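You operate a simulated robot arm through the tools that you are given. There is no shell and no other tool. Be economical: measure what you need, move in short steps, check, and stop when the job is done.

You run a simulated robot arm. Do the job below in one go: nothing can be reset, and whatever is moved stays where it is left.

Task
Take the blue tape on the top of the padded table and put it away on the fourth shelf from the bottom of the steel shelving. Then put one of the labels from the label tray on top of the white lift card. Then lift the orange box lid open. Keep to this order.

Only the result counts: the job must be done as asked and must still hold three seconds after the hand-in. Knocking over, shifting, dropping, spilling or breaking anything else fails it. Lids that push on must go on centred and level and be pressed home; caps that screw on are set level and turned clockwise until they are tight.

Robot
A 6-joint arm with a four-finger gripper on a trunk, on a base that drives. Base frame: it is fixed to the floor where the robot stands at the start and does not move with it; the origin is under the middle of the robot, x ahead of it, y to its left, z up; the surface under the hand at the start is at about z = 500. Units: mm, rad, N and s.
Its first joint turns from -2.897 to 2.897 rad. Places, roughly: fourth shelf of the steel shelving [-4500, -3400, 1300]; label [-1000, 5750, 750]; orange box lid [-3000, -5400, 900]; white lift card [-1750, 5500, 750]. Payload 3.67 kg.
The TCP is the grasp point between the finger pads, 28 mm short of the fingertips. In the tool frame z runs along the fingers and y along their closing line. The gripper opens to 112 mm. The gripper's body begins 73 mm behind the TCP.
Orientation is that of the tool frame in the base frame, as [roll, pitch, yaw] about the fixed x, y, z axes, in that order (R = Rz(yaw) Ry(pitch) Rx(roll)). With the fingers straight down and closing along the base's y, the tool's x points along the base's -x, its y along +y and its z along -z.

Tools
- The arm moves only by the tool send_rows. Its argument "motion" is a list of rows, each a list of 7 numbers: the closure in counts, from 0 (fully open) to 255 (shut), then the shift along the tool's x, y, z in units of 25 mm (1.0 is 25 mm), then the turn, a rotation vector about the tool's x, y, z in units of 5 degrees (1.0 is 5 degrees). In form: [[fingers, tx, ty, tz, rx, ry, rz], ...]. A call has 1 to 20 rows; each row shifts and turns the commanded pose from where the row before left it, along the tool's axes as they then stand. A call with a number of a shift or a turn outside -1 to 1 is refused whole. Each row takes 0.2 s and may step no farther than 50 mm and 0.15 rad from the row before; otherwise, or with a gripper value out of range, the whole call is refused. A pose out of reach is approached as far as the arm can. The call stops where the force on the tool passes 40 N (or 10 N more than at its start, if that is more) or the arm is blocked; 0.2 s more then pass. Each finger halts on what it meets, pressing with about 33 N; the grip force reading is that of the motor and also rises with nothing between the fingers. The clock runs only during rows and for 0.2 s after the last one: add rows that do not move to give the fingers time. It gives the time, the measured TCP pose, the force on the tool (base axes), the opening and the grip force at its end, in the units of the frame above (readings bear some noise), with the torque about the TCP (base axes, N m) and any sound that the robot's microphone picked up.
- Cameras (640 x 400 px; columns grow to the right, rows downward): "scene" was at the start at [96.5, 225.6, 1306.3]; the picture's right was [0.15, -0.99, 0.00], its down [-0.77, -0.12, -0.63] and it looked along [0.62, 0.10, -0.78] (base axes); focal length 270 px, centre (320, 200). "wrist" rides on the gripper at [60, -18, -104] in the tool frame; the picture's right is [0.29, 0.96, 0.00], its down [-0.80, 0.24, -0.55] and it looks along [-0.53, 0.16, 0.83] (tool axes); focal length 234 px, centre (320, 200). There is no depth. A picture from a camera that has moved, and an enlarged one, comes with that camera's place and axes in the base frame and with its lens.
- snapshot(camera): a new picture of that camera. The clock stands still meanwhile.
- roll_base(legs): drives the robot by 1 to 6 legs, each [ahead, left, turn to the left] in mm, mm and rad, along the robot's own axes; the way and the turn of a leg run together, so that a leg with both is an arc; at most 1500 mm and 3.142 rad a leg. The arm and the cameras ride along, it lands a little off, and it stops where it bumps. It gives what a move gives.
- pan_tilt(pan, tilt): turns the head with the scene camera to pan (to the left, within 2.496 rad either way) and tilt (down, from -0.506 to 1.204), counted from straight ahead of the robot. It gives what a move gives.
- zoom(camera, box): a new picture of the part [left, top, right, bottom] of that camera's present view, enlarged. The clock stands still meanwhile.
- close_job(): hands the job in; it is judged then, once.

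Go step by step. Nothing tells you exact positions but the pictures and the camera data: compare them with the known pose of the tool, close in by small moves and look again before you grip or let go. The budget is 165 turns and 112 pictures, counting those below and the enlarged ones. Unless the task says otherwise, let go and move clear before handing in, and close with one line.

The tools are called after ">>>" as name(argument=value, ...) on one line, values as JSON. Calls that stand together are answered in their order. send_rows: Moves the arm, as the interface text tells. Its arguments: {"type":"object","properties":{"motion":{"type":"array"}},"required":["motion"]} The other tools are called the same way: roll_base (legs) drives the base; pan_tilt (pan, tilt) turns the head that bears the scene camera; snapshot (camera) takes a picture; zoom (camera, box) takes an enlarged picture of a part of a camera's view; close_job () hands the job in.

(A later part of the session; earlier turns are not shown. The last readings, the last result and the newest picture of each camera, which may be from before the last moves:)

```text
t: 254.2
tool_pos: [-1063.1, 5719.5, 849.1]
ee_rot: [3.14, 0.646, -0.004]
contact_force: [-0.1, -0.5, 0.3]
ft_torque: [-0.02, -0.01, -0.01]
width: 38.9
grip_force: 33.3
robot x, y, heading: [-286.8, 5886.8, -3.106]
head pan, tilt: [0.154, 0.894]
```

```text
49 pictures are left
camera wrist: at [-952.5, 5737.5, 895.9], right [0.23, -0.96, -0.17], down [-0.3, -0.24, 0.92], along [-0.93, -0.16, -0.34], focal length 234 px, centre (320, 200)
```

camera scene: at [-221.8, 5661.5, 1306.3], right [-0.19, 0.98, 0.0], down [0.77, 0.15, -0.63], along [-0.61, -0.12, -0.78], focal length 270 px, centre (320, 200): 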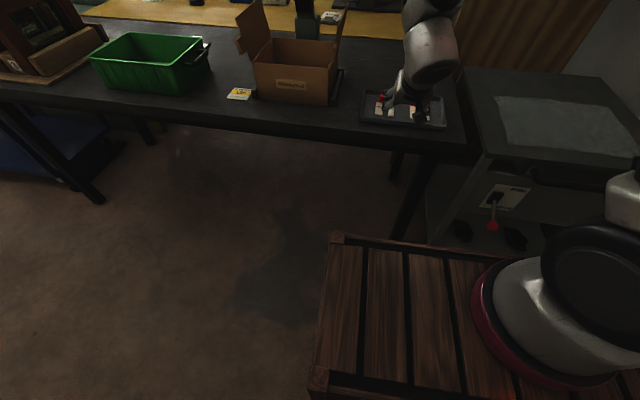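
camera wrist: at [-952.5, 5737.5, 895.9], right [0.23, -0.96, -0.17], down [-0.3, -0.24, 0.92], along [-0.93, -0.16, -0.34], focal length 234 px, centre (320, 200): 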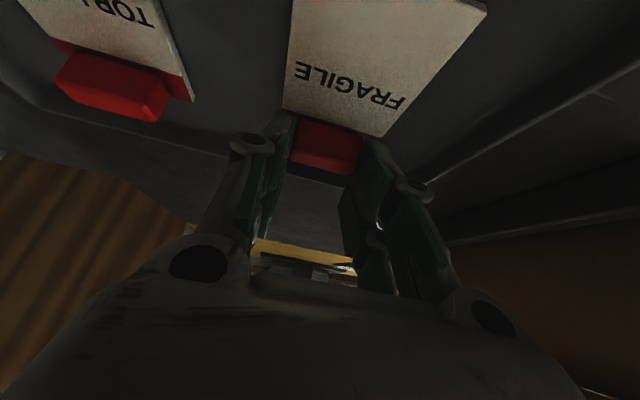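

Now it holds the ridge (38.9 mm). Lifting straight up 75 mm and checking that the label stays level.

>>> send_rows(motion=[[255, -0.3, 0, -0.4, 0, 0, 0], [255, -0.6, 0, -0.8, 0, 0, 0], [255, -0.6, 0, -0.8, 0, 0, 0], [255, -0.6, 0, -0.8, 0, 0, 0], [255, 0, 0, 0, 0, 0, 0]])

>>> snapshot(camera="wrist")

>>> zoom(camera="scene", box=[340, 40, 470, 140])

```text
t: 255.4
tool_pos: [-1062.3, 5719.5, 935.5]
ee_rot: [3.137, 0.646, -0.002]
contact_force: [0.1, 0.4, -0.5]
ft_torque: [0.01, -0.02, 0.01]
width: 38.8
grip_force: 33.3
robot x, y, heading: [-285.6, 5887.9, -3.104]
head pan, tilt: [0.154, 0.894]
```

```text
48 pictures are left
camera wrist: at [-953.0, 5737.5, 982.3], right [0.23, -0.96, -0.17], down [-0.3, -0.24, 0.92], along [-0.93, -0.16, -0.34], focal length 234 px, centre (320, 200)
```

wrist: 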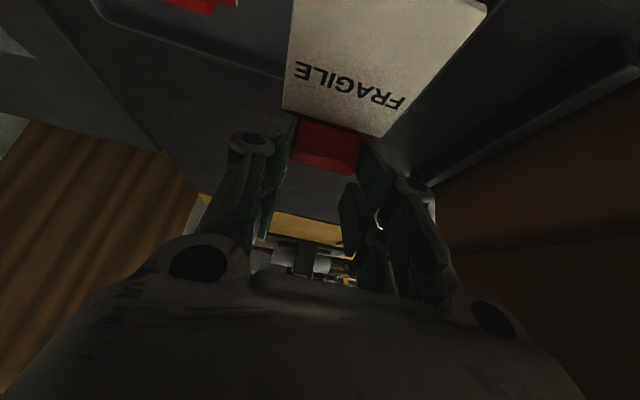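

```text
4.00 times, centred on (405, 90) of scene
camera zoom: at [-373.6, 5655.9, 1306.3], right [-0.19, 0.98, 0.0], down [0.77, 0.15, -0.63], along [-0.62, -0.12, -0.78], focal length 1079 px, centre (-20, 640)
```

zoom: 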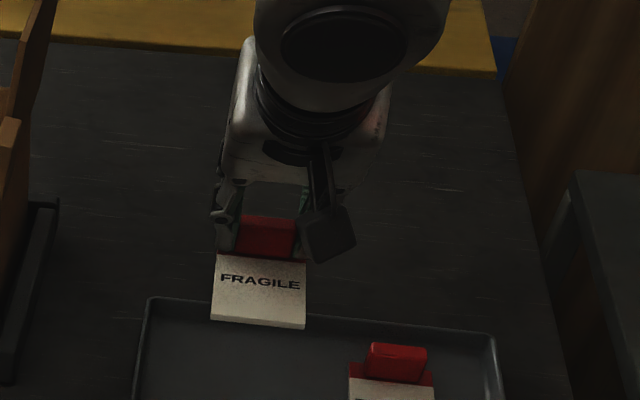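

Label is held level. I'll raise to about 1210, back into the aisle, and go south for the way around to the yellow bench's west side.

>>> send_rows(motion=[[255, -0.6, 0, -0.8, 0, 0, 0], [255, -0.6, 0, -0.8, 0, 0, 0], [255, -0.6, 0, -0.8, 0, 0, 0], [255, -0.6, 0, -0.8, 0, 0, 0], [255, -0.6, 0, -0.8, 0, 0, 0], [255, -0.6, 0, -0.8, 0, 0, 0], [255, -0.6, 0, -0.8, 0, 0, 0], [255, -0.6, 0, -0.8, 0, 0, 0], [255, -0.6, 0, -0.8, 0, 0, 0], [255, -0.6, 0, -0.8, 0, 0, 0], [255, -0.6, 0, -0.8, 0, 0, 0]])

>>> roll_base(legs=[[-250, 0, 0], [0, 0, -0.037], [0, 1450, 0], [0, 1450, 0], [0, 1430, 0]])

>>> pan_tilt(pan=0.0, tilt=0.4)

>>> snapshot(camera="scene")

```text
t: 257.8
tool_pos: [-1062.4, 5718.2, 1212.4]
ee_rot: [3.14, 0.647, -0.004]
contact_force: [0.0, 0.1, -1.7]
ft_torque: [0.0, -0.01, 0.03]
width: 39.0
grip_force: 32.8
robot x, y, heading: [-285.8, 5892.2, -3.103]
head pan, tilt: [0.154, 0.894]
```

```text
t: 280.5
tool_pos: [-831.1, 1418.2, 1213.3]
ee_rot: [3.14, 0.645, -0.056]
contact_force: [-0.2, 0.0, -0.4]
ft_torque: [0.0, 0.01, 0.01]
width: 38.4
grip_force: 33.1
robot x, y, heading: [-45.7, 1543.0, 3.126]
head pan, tilt: [0.154, 0.894]
```

```text
t: 281.4
tool_pos: [-831.4, 1418.8, 1212.7]
ee_rot: [3.141, 0.645, -0.056]
contact_force: [-0.5, 0.6, -0.6]
ft_torque: [0.04, 0.01, 0.0]
width: 38.9
grip_force: 33.2
robot x, y, heading: [-46.1, 1542.6, 3.126]
head pan, tilt: [0.0, 0.4]
```

```text
46 pictures are left
camera scene: at [-163.5, 1330.7, 1348.7], right [0.02, 1.0, 0.0], down [0.39, -0.01, -0.92], along [-0.92, 0.01, -0.39], focal length 270 px, centre (320, 200)
```

scene: 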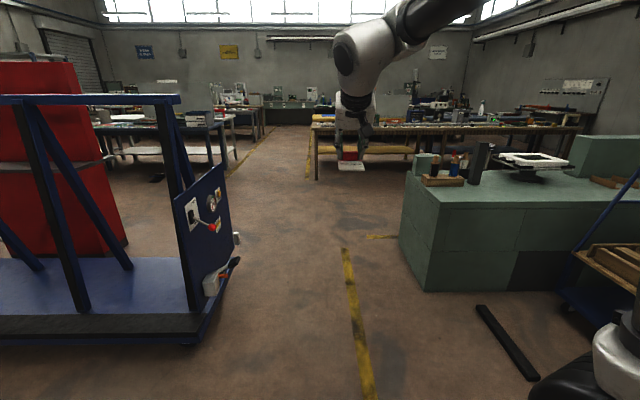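

Heading -x through the gap with the label held ahead; then turn in the corridor to face +x and go north.

>>> roll_base(legs=[[0, 0, 0.015], [1500, 0, 0], [1480, 0, 0], [0, 0, -3.14]])

>>> snapshot(camera="scene")

```text
t: 303.4
tool_pos: [-2257.7, 1695.9, 1212.4]
ee_rot: [3.141, 0.646, 3.101]
contact_force: [0.1, -0.7, -0.8]
ft_torque: [0.04, 0.01, 0.0]
width: 38.6
grip_force: 33.0
robot x, y, heading: [-3037.1, 1558.5, -0.004]
head pan, tilt: [0.0, 0.4]
```

```text
45 pictures are left
camera scene: at [-2925.1, 1769.2, 1348.8], right [0.0, -1.0, 0.0], down [-0.39, 0.0, -0.92], along [0.92, 0.0, -0.39], focal length 270 px, centre (320, 200)
```

scene: 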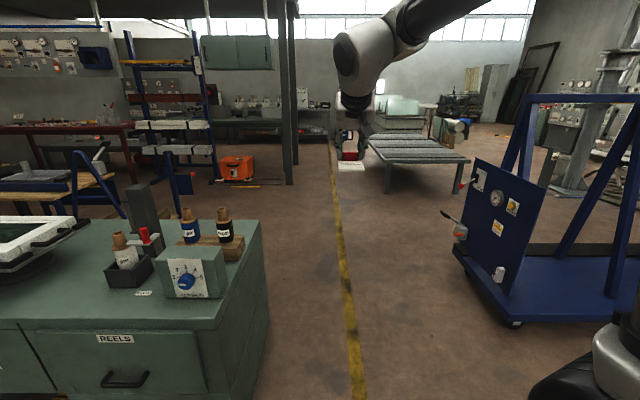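

Now sideways north to the card's row, then look down at the bench.

>>> roll_base(legs=[[0, 1250, 0], [0, 1250, 0], [0, 1220, 0]])

>>> pan_tilt(pan=-0.1, tilt=0.5)

>>> snapshot(camera="scene")

>>> snapshot(camera="wrist")

```text
t: 321.4
tool_pos: [-2224.6, 5396.6, 1213.0]
ee_rot: [3.14, 0.646, 3.09]
contact_force: [0.3, 0.4, -0.3]
ft_torque: [0.0, 0.01, -0.02]
width: 38.9
grip_force: 32.7
robot x, y, heading: [-3006.8, 5267.1, -0.008]
head pan, tilt: [0.0, 0.4]
```

```text
t: 322.1
tool_pos: [-2223.7, 5398.9, 1212.7]
ee_rot: [3.139, 0.647, 3.09]
contact_force: [0.2, -0.6, -0.4]
ft_torque: [-0.01, 0.02, 0.03]
width: 38.8
grip_force: 32.8
robot x, y, heading: [-3002.7, 5267.9, -0.013]
head pan, tilt: [-0.099, 0.499]
```

```text
44 pictures are left
camera scene: at [-2890.9, 5471.3, 1339.7], right [-0.11, -0.99, 0.0], down [-0.48, 0.05, -0.88], along [0.87, -0.1, -0.48], focal length 270 px, centre (320, 200)
```

scene: 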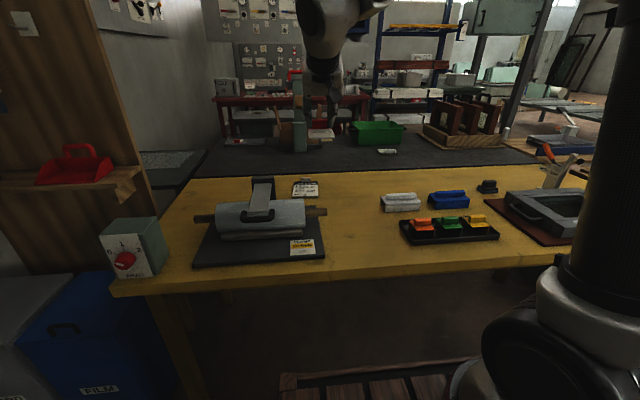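

```text
43 pictures are left
camera wrist: at [-2334.7, 5386.3, 1259.3], right [-0.18, 0.97, -0.17], down [0.31, 0.22, 0.92], along [0.93, 0.11, -0.34], focal length 234 px, centre (320, 200)
```

wrist: 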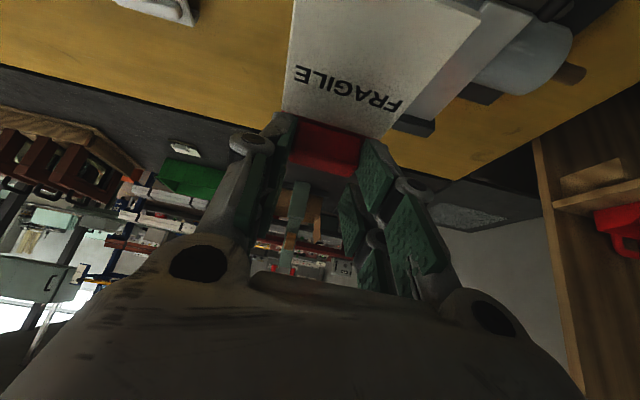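

Card is visible at (305, 188) in the scene; roller triangulation suggests this bench is also near z 800. Zooming on the card.

>>> zoom(camera="scene", box=[260, 150, 360, 215])

```text
6.15 times, centred on (310, 182) of scene
camera zoom: at [-2890.9, 5471.3, 1339.7], right [-0.11, -0.99, 0.0], down [-0.48, 0.05, -0.88], along [0.87, -0.1, -0.48], focal length 1660 px, centre (382, 308)
```

zoom: 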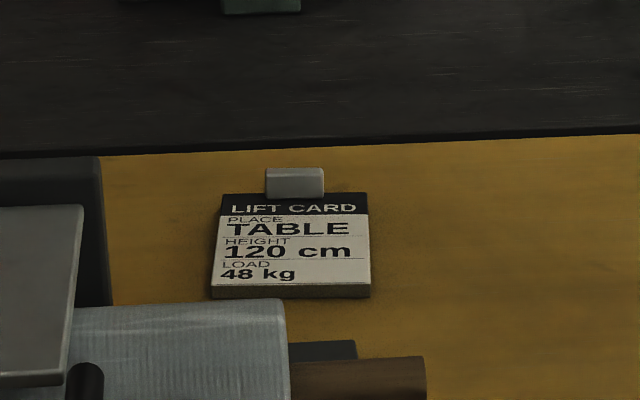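

Card top is near (-1822, 5413), about 109×154 mm. I'll advance the base 245 mm (staying clear of the bench edge), then extend the arm high above the card and look.

>>> roll_base(legs=[[245, 0, 0]])

>>> send_rows(motion=[[255, -0.8, 0.2, 0.6, -0.17, 0, -0.23], [255, -0.8, 0.2, 0.6, -0.17, 0, -0.23], [255, -0.8, 0.2, 0.6, 0, 0, 0], [255, -0.8, 0, 0.6, 0, 0, 0], [255, -0.8, 0, 0.6, 0, 0, 0], [255, 0.6, 0, 0.8, 0, 0, 0], [255, 0.6, 0, 0.8, 0, 0, 0], [255, 0.6, 0, 0.8, 0, 0, 0], [255, 0.6, 0, 0.8, 0, 0, 0], [255, 0.6, 0, 0.8, 0, 0, 0], [255, 0.6, 0, 0.8, 0, 0, 0], [255, 0, 0, 0, 0, 0, 0]])

>>> snapshot(camera="scene")

>>> snapshot(camera="wrist")

```text
t: 323.9
tool_pos: [-1982.6, 5391.6, 1212.4]
ee_rot: [-3.142, 0.647, 3.086]
contact_force: [0.6, -0.2, -0.8]
ft_torque: [-0.01, 0.0, -0.01]
width: 38.9
grip_force: 32.8
robot x, y, heading: [-2762.1, 5265.8, -0.014]
head pan, tilt: [-0.099, 0.499]
```

```text
t: 326.4
tool_pos: [-1857.9, 5407.3, 1062.1]
ee_rot: [-3.14, 0.646, 3.135]
contact_force: [0.0, 0.4, -0.2]
ft_torque: [-0.02, 0.01, 0.0]
width: 38.7
grip_force: 33.3
out of reach, approached as far as the arm can: row 5
robot x, y, heading: [-2761.4, 5264.4, -0.02]
head pan, tilt: [-0.099, 0.499]
```

```text
41 pictures are left
camera scene: at [-2649.7, 5467.7, 1339.7], right [-0.11, -0.99, 0.0], down [-0.48, 0.05, -0.88], along [0.87, -0.1, -0.48], focal length 270 px, centre (320, 200)
```

scene: 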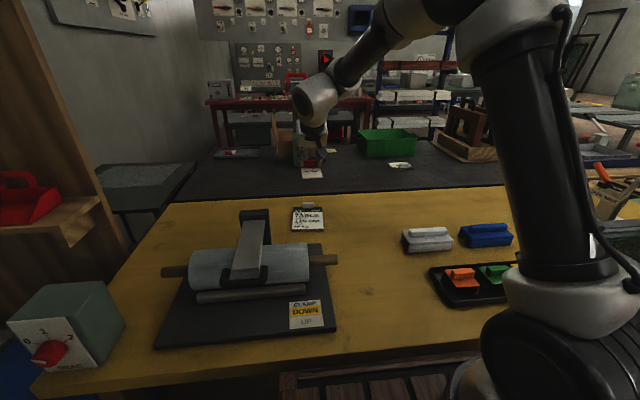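

```text
40 pictures are left
camera wrist: at [-1968.7, 5390.2, 1107.4], right [-0.23, 0.96, -0.17], down [0.3, 0.24, 0.92], along [0.93, 0.15, -0.34], focal length 234 px, centre (320, 200)
```

wrist: 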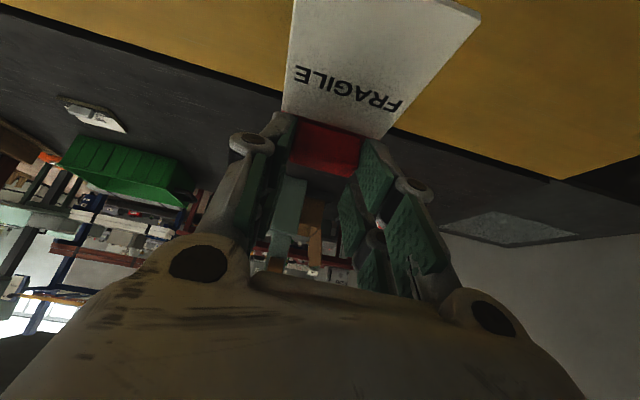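

Zooming on the card from this closer viewpoint to triangulate its height.

>>> zoom(camera="scene", box=[260, 190, 360, 255])

>>> zoom(camera="scene", box=[260, 120, 380, 195])

```text
6.15 times, centred on (310, 222) of scene
camera zoom: at [-2649.7, 5467.7, 1339.7], right [-0.11, -0.99, 0.0], down [-0.48, 0.05, -0.88], along [0.87, -0.1, -0.48], focal length 1660 px, centre (382, 62)
```

zoom: 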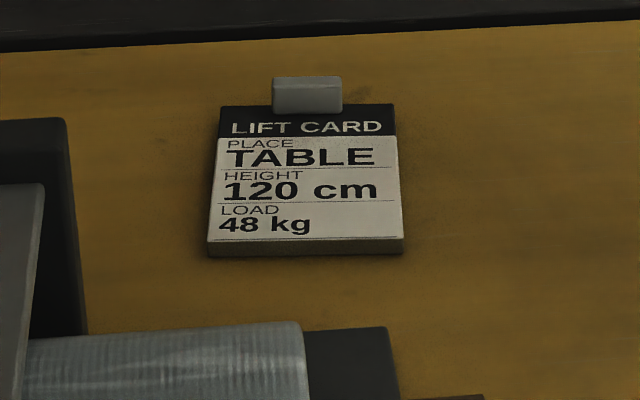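

```text
5.33 times, centred on (320, 158) of scene
camera zoom: at [-2649.7, 5467.7, 1339.7], right [-0.11, -0.99, 0.0], down [-0.48, 0.05, -0.88], along [0.87, -0.1, -0.48], focal length 1439 px, centre (320, 427)
```

zoom: 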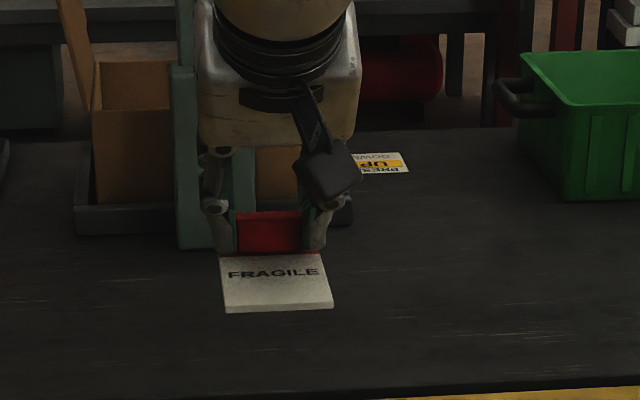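

Triangulated: card centre (-1804, 5418), top z about 805; the label's underside hangs about 47 mm below the TCP. Extending to TCP (-1790, 5418) and descending to about z 885.

>>> send_rows(motion=[[255, 0.6, 0, 0.8, 0, 0, 0], [255, 0.6, 0, 0.8, 0, 0, 0], [255, -0.8, 0.22, 0.6, 0, 0, 0], [255, -0.8, 0.22, 0.6, 0, 0, 0], [255, -0.56, 0, 0.42, 0, 0, 0], [255, 0.6, 0, 0.8, 0, 0, 0], [255, 0.6, 0, 0.8, 0, 0, 0], [255, 0.6, 0, 0.8, 0, 0, 0], [255, 0.6, 0, 0.8, 0, 0, 0], [255, 0.6, 0, 0.8, 0, 0, 0], [255, 0, 0, 0, 0, 0, 0]])

>>> zoom(camera="scene", box=[250, 150, 370, 240])

```text
t: 328.9
tool_pos: [-1791.1, 5421.1, 884.0]
ee_rot: [3.14, 0.648, 3.137]
contact_force: [-0.3, 0.3, 0.0]
ft_torque: [-0.01, 0.02, 0.01]
width: 38.9
grip_force: 33.5
robot x, y, heading: [-2764.1, 5263.3, -0.014]
head pan, tilt: [-0.099, 0.499]
```

```text
4.44 times, centred on (310, 195) of scene
camera zoom: at [-2649.7, 5467.7, 1339.7], right [-0.11, -0.99, 0.0], down [-0.48, 0.05, -0.88], along [0.87, -0.1, -0.48], focal length 1199 px, centre (364, 222)
```

zoom: 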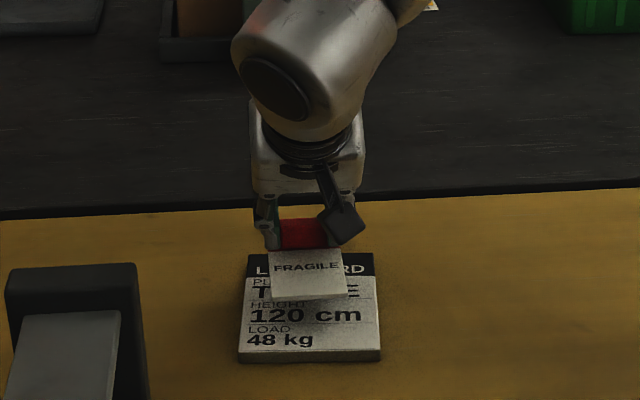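

Label is centred laterally over the card. Descending, then small steps to contact.

>>> send_rows(motion=[[255, 0.48, 0, 0.64, 0, 0, 0], [255, 0.06, 0, 0.08, 0, 0, 0], [255, 0.06, 0, 0.08, 0, 0, 0], [255, 0, 0, 0, 0, 0, 0]])

>>> zoom(camera="scene", box=[265, 180, 355, 240])

```text
t: 329.9
tool_pos: [-1791.4, 5418.4, 861.8]
ee_rot: [3.142, 0.647, 3.136]
contact_force: [-0.1, 0.9, -0.2]
ft_torque: [0.06, -0.02, -0.01]
width: 38.9
grip_force: 32.6
robot x, y, heading: [-2767.2, 5262.7, -0.013]
head pan, tilt: [-0.099, 0.499]
```

```text
6.67 times, centred on (310, 210) of scene
camera zoom: at [-2649.7, 5467.7, 1339.7], right [-0.11, -0.99, 0.0], down [-0.48, 0.05, -0.88], along [0.87, -0.1, -0.48], focal length 1799 px, centre (387, 133)
```

zoom: 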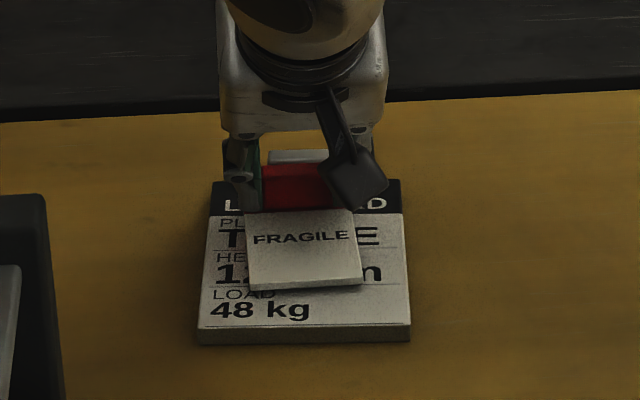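

Just above the card and centred. Continuing in 1.5 mm steps until contact.

>>> send_rows(motion=[[255, 0.036, 0, 0.048, 0, 0, 0], [255, 0.036, 0, 0.048, 0, 0, 0], [255, 0.036, 0, 0.048, 0, 0, 0], [255, 0.036, 0, 0.048, 0, 0, 0], [255, 0, 0, 0, 0, 0, 0]])

```text
t: 331.1
tool_pos: [-1790.7, 5420.0, 856.1]
ee_rot: [3.141, 0.65, 3.135]
contact_force: [1.9, -1.6, 18.6]
ft_torque: [-0.08, 0.41, 0.01]
width: 38.8
grip_force: 32.8
robot x, y, heading: [-2766.9, 5265.8, -0.017]
head pan, tilt: [-0.099, 0.499]
```

Firm contact. Ease up 1 mm and open.

>>> send_rows(motion=[[255, -0.024, 0, -0.032, 0, 0, 0], [200, 0, 0, 0, 0, 0, 0], [150, 0, 0, 0, 0, 0, 0], [110, 0, 0, 0, 0, 0, 0], [80, 0, 0, 0, 0, 0, 0], [80, 0, 0, 0, 0, 0, 0]])

>>> zoom(camera="scene", box=[265, 180, 355, 240])

>>> snapshot(camera="wrist")

```text
t: 332.4
tool_pos: [-1790.7, 5420.8, 856.2]
ee_rot: [3.141, 0.645, 3.137]
contact_force: [0.5, 0.2, -0.2]
ft_torque: [-0.01, 0.01, -0.01]
width: 77.0
grip_force: 0.1
robot x, y, heading: [-2763.7, 5267.7, -0.013]
head pan, tilt: [-0.099, 0.499]
```

```text
6.67 times, centred on (310, 210) of scene
camera zoom: at [-2649.7, 5467.7, 1339.7], right [-0.11, -0.99, 0.0], down [-0.48, 0.05, -0.88], along [0.87, -0.1, -0.48], focal length 1799 px, centre (387, 133)
```

zoom: 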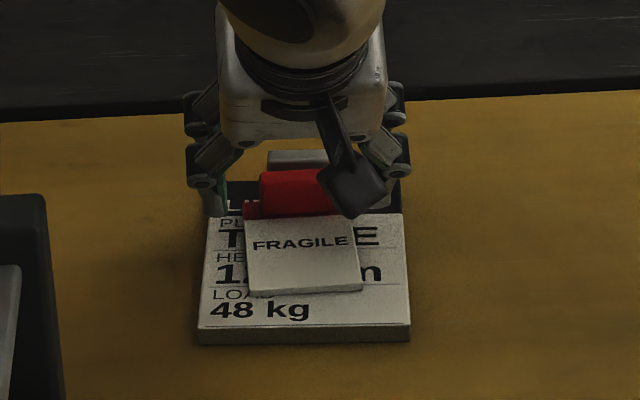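

```text
34 pictures are left
camera wrist: at [-1901.5, 5402.8, 902.7], right [-0.22, 0.96, -0.17], down [0.3, 0.24, 0.92], along [0.93, 0.15, -0.34], focal length 234 px, centre (320, 200)
```

wrist: 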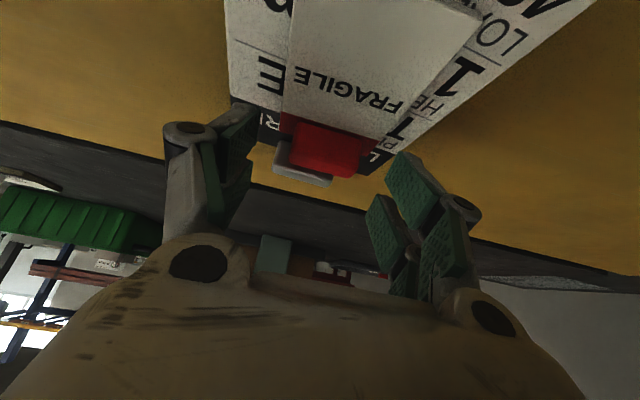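

Label sits on the card. Withdrawing along the tool axis and checking it lies flat.

>>> send_rows(motion=[[80, 0, 0, -0.6, 0, 0, 0], [80, 0, 0, -1, 0, 0, 0], [80, 0, 0, -1, 0, 0, 0], [80, -0.6, 0, -0.8, 0, 0, 0], [80, -0.6, 0, -0.8, 0, 0, 0], [80, -0.6, 0, -0.8, 0, 0, 0], [80, -0.6, 0, -0.8, 0, 0, 0], [80, -0.6, 0, -0.8, 0, 0, 0], [80, 0, 0, 0, 0, 0, 0]])

>>> zoom(camera="scene", box=[265, 180, 355, 240])

>>> snapshot(camera="wrist")

```text
t: 334.4
tool_pos: [-1829.2, 5420.0, 1030.9]
ee_rot: [-3.141, 0.645, 3.137]
contact_force: [0.5, -0.6, -0.4]
ft_torque: [0.01, 0.01, -0.02]
width: 76.9
grip_force: 0.1
robot x, y, heading: [-2765.1, 5262.8, -0.02]
head pan, tilt: [-0.099, 0.499]
```

```text
6.67 times, centred on (310, 210) of scene
camera zoom: at [-2649.7, 5467.7, 1339.7], right [-0.11, -0.99, 0.0], down [-0.48, 0.05, -0.88], along [0.87, -0.1, -0.48], focal length 1799 px, centre (387, 133)
```

zoom: 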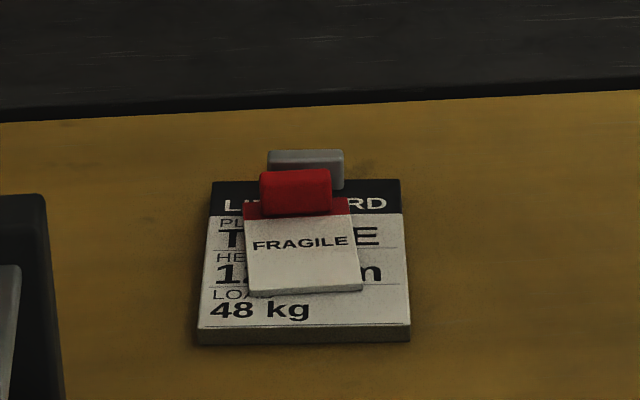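

```text
32 pictures are left
camera wrist: at [-1940.1, 5403.9, 1078.6], right [-0.23, 0.96, -0.17], down [0.3, 0.24, 0.92], along [0.93, 0.15, -0.35], focal length 234 px, centre (320, 200)
```

wrist: 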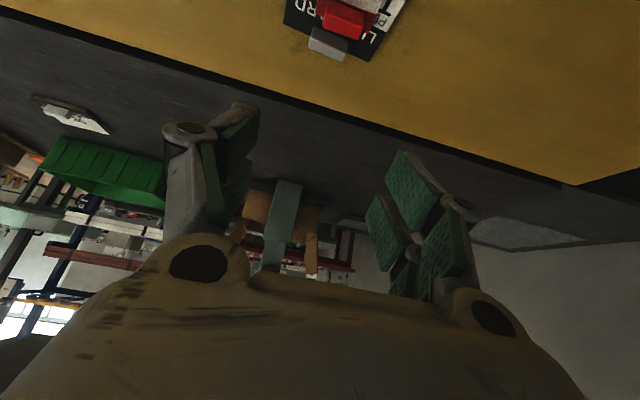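

The label lies flat on the card; step two is done. Next the orange box on the wooden cabinet at (-3000, -5400): retract and raise the arm, back off, turn south, and drive down the corridor.

>>> roll_base(legs=[[-320, 0, 0]])

>>> send_rows(motion=[[80, 0.8, 0, -0.6, 0, 0, 0], [80, 0.8, 0, -0.6, 0, 0, 0], [80, 0.8, 0, -0.6, 0, 0, 0], [80, 0.8, 0, -0.6, 0, 0, 0], [80, 0.8, 0, -0.6, 0, 0, 0], [80, 0.8, 0, -0.6, 0, 0, 0], [80, -0.6, 0, -0.8, 0, 0, 0], [80, -0.6, 0, -0.8, 0, 0, 0], [80, -0.6, 0, -0.8, 0, 0, 0], [80, -0.6, 0, -0.8, 0, 0, 0], [80, -0.6, 0, -0.8, 0, 0, 0], [80, -0.6, 0, -0.8, 0, 0, 0], [80, -0.6, 0, -0.8, 0, 0, 0], [80, -0.6, 0, -0.8, 0, 0, 0]])

>>> roll_base(legs=[[0, 0, -1.555], [1450, 0, 0], [1450, 0, 0], [1450, 0, 0]])

```text
t: 336.6
tool_pos: [-2149.8, 5422.1, 1032.1]
ee_rot: [3.14, 0.647, 3.133]
contact_force: [-0.4, -0.3, 0.1]
ft_torque: [0.01, -0.04, -0.03]
width: 77.1
grip_force: 0.1
robot x, y, heading: [-3084.6, 5271.2, -0.022]
head pan, tilt: [-0.099, 0.499]
```

```text
t: 339.6
tool_pos: [-2298.9, 5424.5, 1233.0]
ee_rot: [3.142, 0.647, 3.132]
contact_force: [-0.3, 0.4, -0.3]
ft_torque: [0.01, 0.02, -0.03]
width: 76.6
grip_force: 0.1
robot x, y, heading: [-3085.1, 5272.0, -0.028]
head pan, tilt: [-0.099, 0.499]
```

```text
t: 364.1
tool_pos: [-3092.2, 144.0, 1231.9]
ee_rot: [-3.142, 0.646, 1.539]
contact_force: [-0.3, -0.2, 0.0]
ft_torque: [0.02, 0.01, 0.03]
width: 76.7
grip_force: 0.1
robot x, y, heading: [-3225.5, 937.4, -1.61]
head pan, tilt: [-0.099, 0.499]
```

On track at (-3225, 937). Straighten heading and continue south.

>>> roll_base(legs=[[0, 0, 0.05], [1400, 0, 0], [1400, 0, 0], [1350, 0, 0]])

>>> pan_tilt(pan=0.1, tilt=0.35)

>>> snapshot(camera="scene")

```text
t: 384.5
tool_pos: [-3157.4, -4006.1, 1233.0]
ee_rot: [-3.141, 0.645, 1.535]
contact_force: [-0.3, 0.1, -0.3]
ft_torque: [0.02, 0.01, 0.02]
width: 76.8
grip_force: 0.0
robot x, y, heading: [-3292.4, -3214.5, -1.613]
head pan, tilt: [-0.099, 0.499]
```

```text
t: 385.2
tool_pos: [-3157.4, -4003.8, 1231.9]
ee_rot: [3.141, 0.645, 1.533]
contact_force: [0.4, 0.0, -0.7]
ft_torque: [-0.02, 0.02, 0.03]
width: 77.1
grip_force: 0.1
robot x, y, heading: [-3290.2, -3214.1, -1.619]
head pan, tilt: [0.099, 0.351]
```

```text
31 pictures are left
camera scene: at [-3070.4, -3339.8, 1353.3], right [-1.0, -0.05, 0.0], down [-0.02, 0.34, -0.94], along [0.05, -0.94, -0.34], focal length 270 px, centre (320, 200)
```

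scene: 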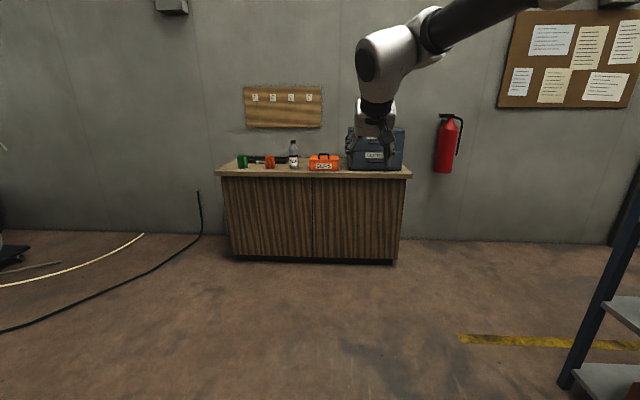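

The orange box sits on the cabinet at x about -2960, y about -5550. Zooming in.

>>> zoom(camera="scene", box=[280, 130, 360, 182])

```text
7.69 times, centred on (320, 156) of scene
camera zoom: at [-3070.4, -3339.8, 1353.3], right [-1.0, -0.05, 0.0], down [-0.02, 0.34, -0.94], along [0.05, -0.94, -0.34], focal length 2075 px, centre (320, 538)
```

zoom: 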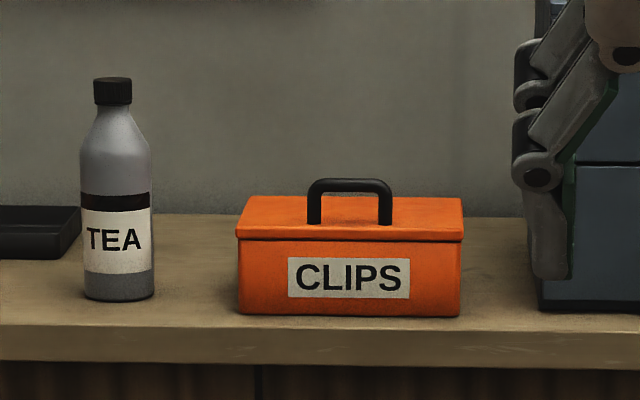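

It's a hinged box with a bail handle on top (about 85 mm across). I'll square up, shift left, and drive closer to measure.

>>> roll_base(legs=[[0, 0, 0.048], [0, 185, 0], [1050, 0, 0]])

>>> pan_tilt(pan=-0.05, tilt=0.45)

>>> snapshot(camera="scene")

>>> snapshot(camera="wrist")

```text
t: 392.1
tool_pos: [-2915.8, -5023.3, 1231.0]
ee_rot: [3.141, 0.646, 1.595]
contact_force: [-0.2, 0.4, -0.3]
ft_torque: [0.02, 0.01, 0.03]
width: 76.8
grip_force: 0.1
robot x, y, heading: [-3094.6, -4244.0, -1.562]
head pan, tilt: [0.099, 0.351]
```

```text
t: 392.8
tool_pos: [-2917.0, -5024.0, 1232.2]
ee_rot: [-3.141, 0.646, 1.595]
contact_force: [0.0, 0.3, 0.0]
ft_torque: [0.03, -0.02, -0.01]
width: 76.6
grip_force: 0.2
robot x, y, heading: [-3096.4, -4246.8, -1.553]
head pan, tilt: [-0.051, 0.45]
```

```text
29 pictures are left
camera scene: at [-2883.5, -4353.6, 1344.2], right [-1.0, 0.04, 0.0], down [0.02, 0.43, -0.9], along [-0.03, -0.9, -0.43], focal length 270 px, centre (320, 200)
```

scene: 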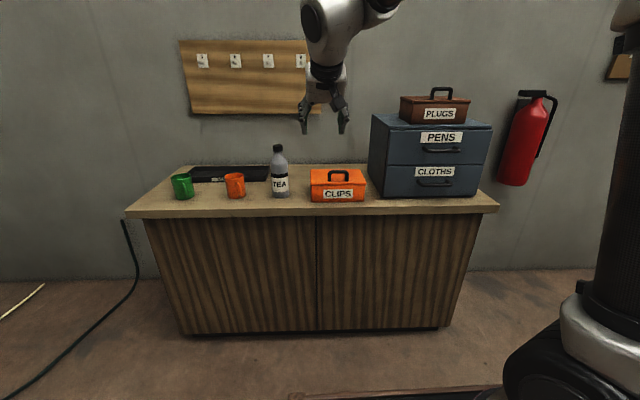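

```text
28 pictures are left
camera wrist: at [-2936.8, -4913.1, 1278.9], right [0.95, 0.25, -0.17], down [0.25, -0.3, 0.92], along [0.18, -0.92, -0.34], focal length 234 px, centre (320, 200)
```

wrist: 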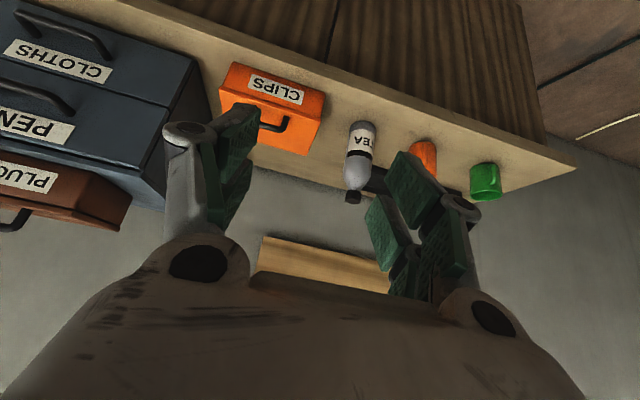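

>>> zoom(camera="scene", box=[290, 150, 390, 215])

>>> zoom(camera="wrist", box=[190, 40, 350, 170])

```text
6.15 times, centred on (340, 182) of scene
camera zoom: at [-2883.5, -4353.6, 1344.2], right [-1.0, 0.04, 0.0], down [0.02, 0.43, -0.9], along [-0.03, -0.9, -0.43], focal length 1660 px, centre (197, 308)
```

zoom: 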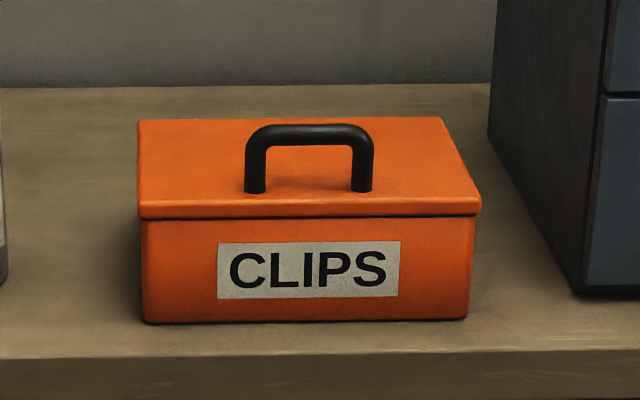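

```text
3.08 times, centred on (270, 105) of wrist
camera zoom: at [-2936.8, -4913.1, 1278.9], right [0.95, 0.25, -0.17], down [0.25, -0.3, 0.92], along [0.18, -0.92, -0.34], focal length 720 px, centre (474, 492)
```

zoom: 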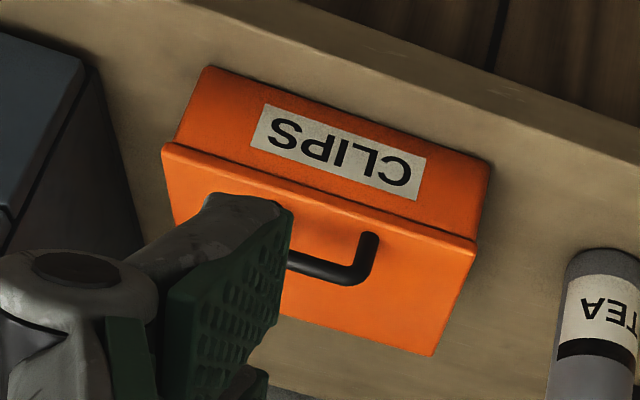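

Measured: lid front edge about y -5330, back/hinge about y -5495, lid top z about 945; handle centre about (-2989, -5354), bar top z 989, 81 mm across. I'll open the gripper, move the base to line up, lower partway and check.

>>> roll_base(legs=[[0, -77, 0], [270, 0, 0]])

>>> send_rows(motion=[[0, 0.6, 0, 0.8, 0, 0, 0], [0, 0.6, 0, 0.8, 0, 0, 0], [0, 0.6, 0, 0.8, 0, 0, 0], [0, 0.6, 0, 0.8, 0, 0, 0], [0, 0.6, 0, 0.8, 0, 0, 0], [0, 0.6, 0, 0.8, 0, 0, 0], [0, 0, 0, 0, 0, 0, 0]])

>>> snapshot(camera="wrist")

>>> snapshot(camera="scene")

```text
t: 395.3
tool_pos: [-2989.4, -5296.9, 1231.9]
ee_rot: [-3.141, 0.645, 1.598]
contact_force: [-0.5, 0.5, 0.1]
ft_torque: [0.04, 0.0, 0.01]
width: 76.7
grip_force: 0.2
robot x, y, heading: [-3166.8, -4513.5, -1.558]
head pan, tilt: [-0.051, 0.45]
```

```text
t: 396.9
tool_pos: [-2988.2, -5296.8, 1083.1]
ee_rot: [3.141, 0.645, 1.598]
contact_force: [0.6, 0.5, -0.3]
ft_torque: [0.0, 0.01, 0.01]
width: 111.9
grip_force: 0.2
robot x, y, heading: [-3170.9, -4516.2, -1.558]
head pan, tilt: [-0.051, 0.45]
```

```text
25 pictures are left
camera wrist: at [-3007.9, -5186.9, 1129.4], right [0.95, 0.25, -0.17], down [0.25, -0.3, 0.92], along [0.18, -0.92, -0.34], focal length 234 px, centre (320, 200)
```

wrist: 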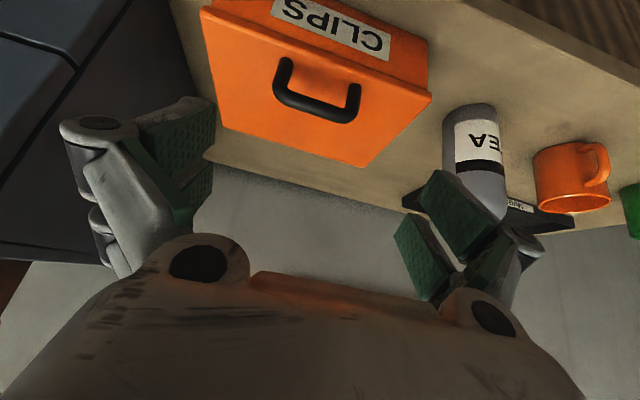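

```text
24 pictures are left
camera scene: at [-2956.9, -4626.4, 1344.1], right [-1.0, 0.03, 0.0], down [0.02, 0.43, -0.9], along [-0.03, -0.9, -0.44], focal length 270 px, centre (320, 200)
```

scene: 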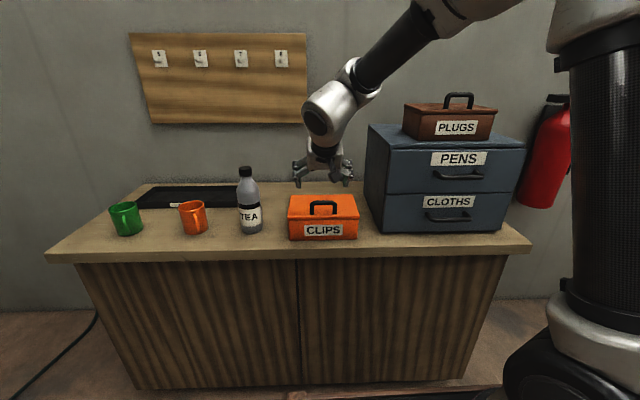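

Lateral alignment is good (handle x about -2993). I'll zoom both views once more to fix the handle's depth and height.

>>> zoom(camera="scene", box=[270, 140, 380, 250])

>>> zoom(camera="wrist", box=[200, 0, 440, 170])

```text
3.64 times, centred on (325, 195) of scene
camera zoom: at [-2956.9, -4626.4, 1344.1], right [-1.0, 0.03, 0.0], down [0.02, 0.43, -0.9], along [-0.03, -0.9, -0.44], focal length 981 px, centre (302, 218)
```

zoom: 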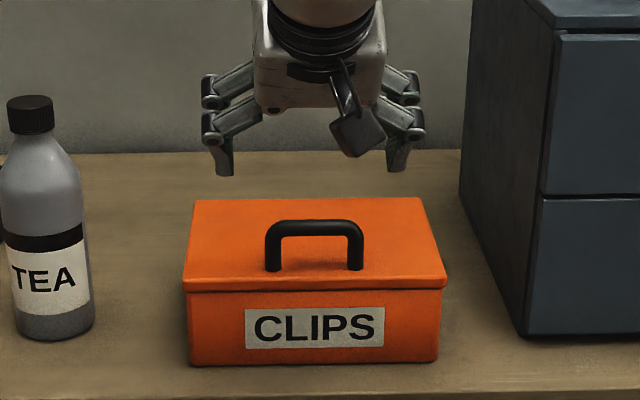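

```text
2.35 times, centred on (320, 85) of wrist
camera zoom: at [-3007.9, -5186.9, 1129.4], right [0.95, 0.25, -0.17], down [0.25, -0.3, 0.92], along [0.18, -0.92, -0.34], focal length 551 px, centre (320, 471)
```

zoom: 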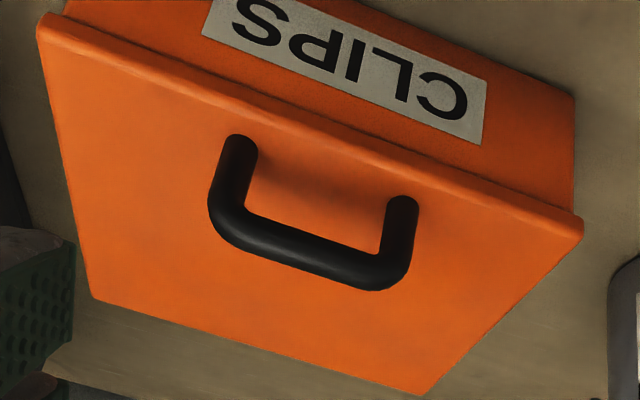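

Refined: lid top z 945, front y -5334, hinge line y about -5501; handle at (-2994, -5356), bar top z 985. Moving in with open fingers either side of the handle.

>>> send_rows(motion=[[0, 0.12, -0.06, 0.95, 0, 0, 0], [0, 0.12, -0.06, 0.95, 0, 0, 0], [0, 0.12, -0.06, 0.95, 0, 0, 0], [0, 0.12, -0.06, 0.95, 0, 0, 0], [0, 0.12, -0.04, 0.9, 0, 0, 0], [0, 0, 0, 0, 0, 0, 0]])

>>> snapshot(camera="wrist")

>>> zoom(camera="scene", box=[270, 160, 380, 250])

```text
t: 398.3
tool_pos: [-2992.1, -5355.7, 980.0]
ee_rot: [-3.141, 0.646, 1.598]
contact_force: [0.4, 0.0, -0.4]
ft_torque: [-0.01, 0.0, 0.01]
width: 112.1
grip_force: 0.1
robot x, y, heading: [-3171.9, -4518.4, -1.55]
head pan, tilt: [-0.051, 0.45]
```

```text
21 pictures are left
camera wrist: at [-3012.8, -5245.9, 1026.7], right [0.95, 0.25, -0.17], down [0.25, -0.3, 0.92], along [0.18, -0.92, -0.34], focal length 234 px, centre (320, 200)
```

wrist: 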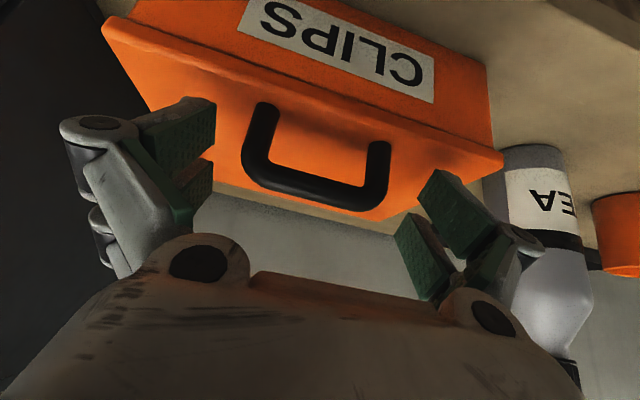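

```text
4.44 times, centred on (325, 205) of scene
camera zoom: at [-2956.9, -4626.4, 1344.1], right [-1.0, 0.03, 0.0], down [0.02, 0.43, -0.9], along [-0.03, -0.9, -0.44], focal length 1199 px, centre (298, 178)
```

zoom: 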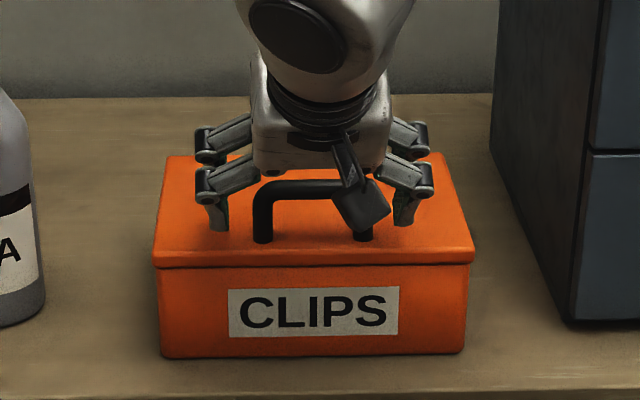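

Fingers straddle the handle evenly. A small 6 mm pull back toward me, then close.

>>> send_rows(motion=[[0, 0.19, 0, -0.14, 0, 0, 0], [30, 0, 0, 0, 0, 0, 0], [60, 0, 0, 0, 0, 0, 0], [255, 0, 0, 0, 0, 0, 0], [255, 0, 0, 0, 0, 0, 0], [255, 0, 0, 0, 0, 0, 0]])

>>> snapshot(camera="wrist")

```text
t: 399.7
tool_pos: [-2994.2, -5350.2, 979.5]
ee_rot: [-3.141, 0.647, 1.596]
contact_force: [-18.8, 3.5, 4.6]
ft_torque: [-0.15, 0.97, -0.55]
width: 83.0
grip_force: 45.4
robot x, y, heading: [-3170.7, -4518.6, -1.55]
head pan, tilt: [-0.051, 0.45]
```

```text
19 pictures are left
camera wrist: at [-3015.0, -5240.1, 1026.4], right [0.95, 0.25, -0.17], down [0.25, -0.3, 0.92], along [0.18, -0.92, -0.35], focal length 234 px, centre (320, 200)
```

wrist: 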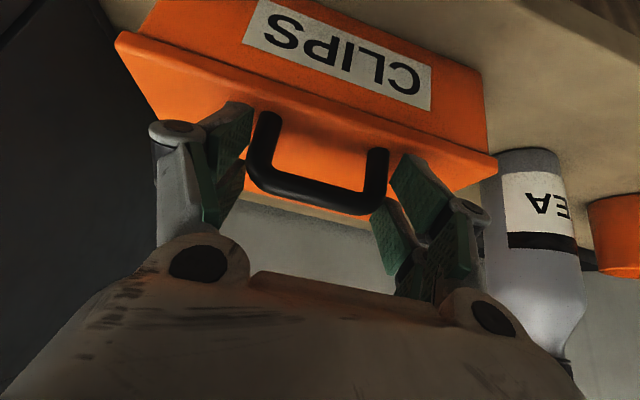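

The -x finger touches first (side load 19 N), so I shift 2 mm toward -x to centre and let the grip settle.

>>> send_rows(motion=[[255, 0, -0.06, 0, 0, 0, 0], [255, 0, -0.04, 0, 0, 0, 0], [255, 0, 0, 0, 0, 0, 0]])

```text
t: 400.5
tool_pos: [-2993.8, -5349.9, 979.9]
ee_rot: [3.138, 0.648, 1.598]
contact_force: [0.8, 1.8, 2.0]
ft_torque: [0.61, -0.02, -0.24]
width: 83.3
grip_force: 44.7
robot x, y, heading: [-3168.0, -4514.6, -1.554]
head pan, tilt: [-0.051, 0.45]
```

Grip balanced. Lifting along the hinge arc to about 30°, then checking.

>>> send_rows(motion=[[255, -0.46, 0, -0.29, 0, 0, 0], [255, -0.46, 0, -0.29, 0, 0, 0], [255, -0.5, 0, -0.21, 0, 0, 0], [255, -0.5, 0, -0.21, 0, 0, 0], [255, -0.53, 0, -0.12, 0, 0, 0], [255, -0.53, 0, -0.12, 0, 0, 0], [255, 0, 0, 0, 0, 0, 0]])

>>> zoom(camera="scene", box=[260, 140, 390, 250])

```text
t: 402.1
tool_pos: [-2994.8, -5391.1, 1047.3]
ee_rot: [3.141, 0.646, 1.597]
contact_force: [3.7, 4.6, -8.1]
ft_torque: [1.44, -0.35, -0.05]
width: 83.8
grip_force: 44.6
robot x, y, heading: [-3172.1, -4519.9, -1.552]
head pan, tilt: [-0.051, 0.45]
```

```text
3.64 times, centred on (325, 195) of scene
camera zoom: at [-2956.7, -4626.7, 1344.1], right [-1.0, 0.03, 0.0], down [0.01, 0.44, -0.9], along [-0.03, -0.9, -0.44], focal length 981 px, centre (302, 218)
```

zoom: 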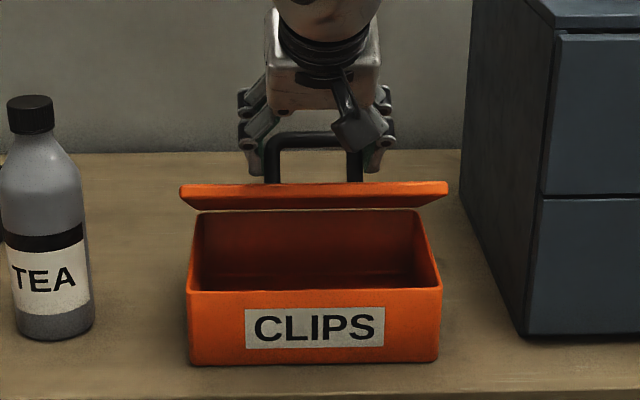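

The lid is hinging open and the box stays put. Continuing the arc to about 60°.

>>> send_rows(motion=[[255, -0.545, 0, -0.025, 0, 0, 0], [255, -0.545, 0, -0.025, 0, 0, 0], [255, -0.54, 0, 0.07, 0, 0, 0], [255, -0.54, 0, 0.07, 0, 0, 0], [255, -0.52, 0, 0.165, 0, 0, 0], [255, -0.52, 0, 0.165, 0, 0, 0], [255, 0, 0, 0, 0, 0, 0]])

>>> zoom(camera="scene", box=[260, 120, 390, 250])

```text
t: 403.7
tool_pos: [-2994.3, -5461.9, 1088.1]
ee_rot: [3.141, 0.647, 1.593]
contact_force: [-4.7, 9.6, 6.8]
ft_torque: [1.17, -0.62, -0.79]
width: 83.4
grip_force: 44.6
robot x, y, heading: [-3170.6, -4517.3, -1.559]
head pan, tilt: [-0.051, 0.45]
```

```text
3.08 times, centred on (325, 185) of scene
camera zoom: at [-2957.2, -4625.9, 1344.2], right [-1.0, 0.03, 0.0], down [0.02, 0.43, -0.9], along [-0.03, -0.9, -0.43], focal length 830 px, centre (305, 246)
```

zoom: 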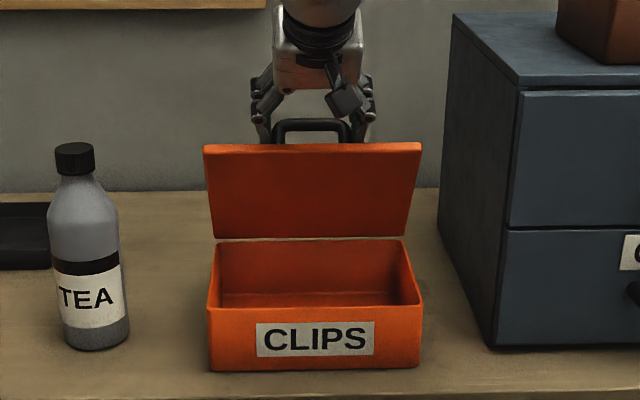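

Opening cleanly. Continuing toward 85–90°.

>>> send_rows(motion=[[255, -0.485, 0, 0.25, 0, 0, 0], [255, -0.485, 0, 0.25, 0, 0, 0], [255, -0.435, 0, 0.33, 0, 0, 0], [255, -0.435, 0, 0.33, 0, 0, 0], [255, -0.37, 0, 0.4, 0, 0, 0], [255, 0, 0, 0, 0, 0, 0]])

>>> zoom(camera="scene", box=[260, 120, 390, 250])

```text
t: 405.1
tool_pos: [-2994.1, -5528.2, 1089.2]
ee_rot: [-3.131, 0.655, 1.596]
contact_force: [-34.0, 3.7, 9.9]
ft_torque: [0.76, 0.74, -1.03]
width: 83.1
grip_force: 44.5
robot x, y, heading: [-3167.6, -4519.9, -1.554]
head pan, tilt: [-0.051, 0.45]
```

```text
3.08 times, centred on (325, 185) of scene
camera zoom: at [-2958.6, -4626.1, 1344.4], right [-1.0, 0.04, 0.0], down [0.02, 0.43, -0.9], along [-0.03, -0.9, -0.43], focal length 830 px, centre (305, 246)
```

zoom: 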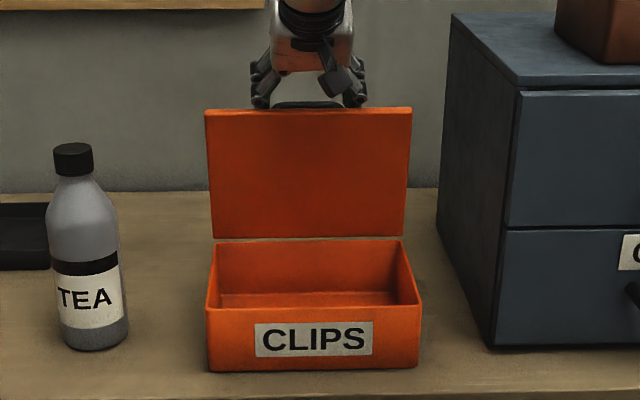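

Lid at about 85° with some side load; I'll relieve that (toward -x) and go about 10° further, past vertical.

>>> send_rows(motion=[[255, 0, -0.08, 0, 0, 0, 0], [255, 0, -0.06, 0, 0, 0, 0], [255, -0.4, 0, 0.4, 0, 0, 0], [255, -0.4, 0, 0.4, 0, 0, 0], [255, 0, 0, 0, 0, 0, 0]])

>>> zoom(camera="scene", box=[260, 120, 390, 250])

```text
t: 405.8
tool_pos: [-2994.7, -5528.5, 1090.0]
ee_rot: [-3.13, 0.654, 1.593]
contact_force: [-7.6, 3.8, 6.0]
ft_torque: [0.58, 0.24, -1.12]
width: 83.2
grip_force: 45.0
out of reach, approached as far as the arm can: row 1, 3
robot x, y, heading: [-3170.2, -4514.4, -1.553]
head pan, tilt: [-0.051, 0.45]
stopped in row 3: the force on the tool passed its limit at 48 N (the readings are from after the stop); the commanded pose is now the measured one
```

```text
3.08 times, centred on (325, 185) of scene
camera zoom: at [-2957.5, -4626.3, 1344.2], right [-1.0, 0.04, 0.0], down [0.02, 0.43, -0.9], along [-0.03, -0.9, -0.44], focal length 830 px, centre (305, 246)
```

zoom: 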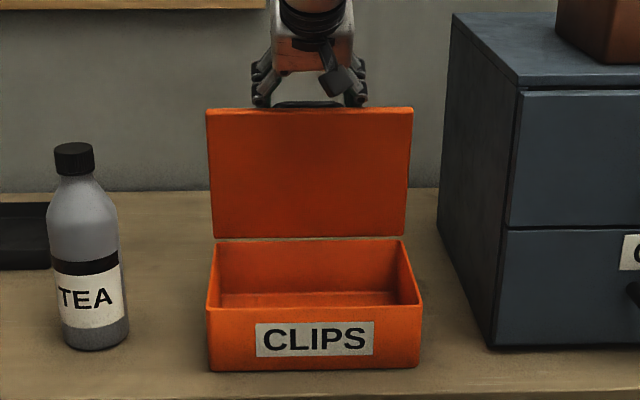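

The arm is at its reach limit here, with the lid at about 85°. I'll loosen the grip slightly and see whether the lid stays by itself.

>>> send_rows(motion=[[40, 0, 0, 0, 0, 0, 0], [25, 0, 0, 0, 0, 0, 0], [25, 0, 0, 0, 0, 0, 0], [25, 0, 0, 0, 0, 0, 0]])

>>> zoom(camera="scene", box=[260, 120, 390, 250])

```text
t: 406.8
tool_pos: [-2993.3, -5528.7, 1088.3]
ee_rot: [-3.129, 0.655, 1.595]
contact_force: [-1.6, -0.1, -0.5]
ft_torque: [0.0, -0.01, 0.01]
width: 101.1
grip_force: 0.2
robot x, y, heading: [-3168.2, -4516.6, -1.556]
head pan, tilt: [-0.051, 0.45]
```

```text
3.08 times, centred on (325, 185) of scene
camera zoom: at [-2957.0, -4626.7, 1344.1], right [-1.0, 0.03, 0.0], down [0.02, 0.44, -0.9], along [-0.03, -0.9, -0.44], focal length 830 px, centre (305, 246)
```

zoom: 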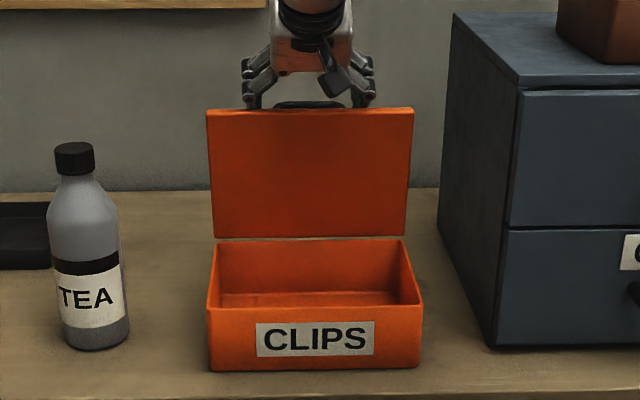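

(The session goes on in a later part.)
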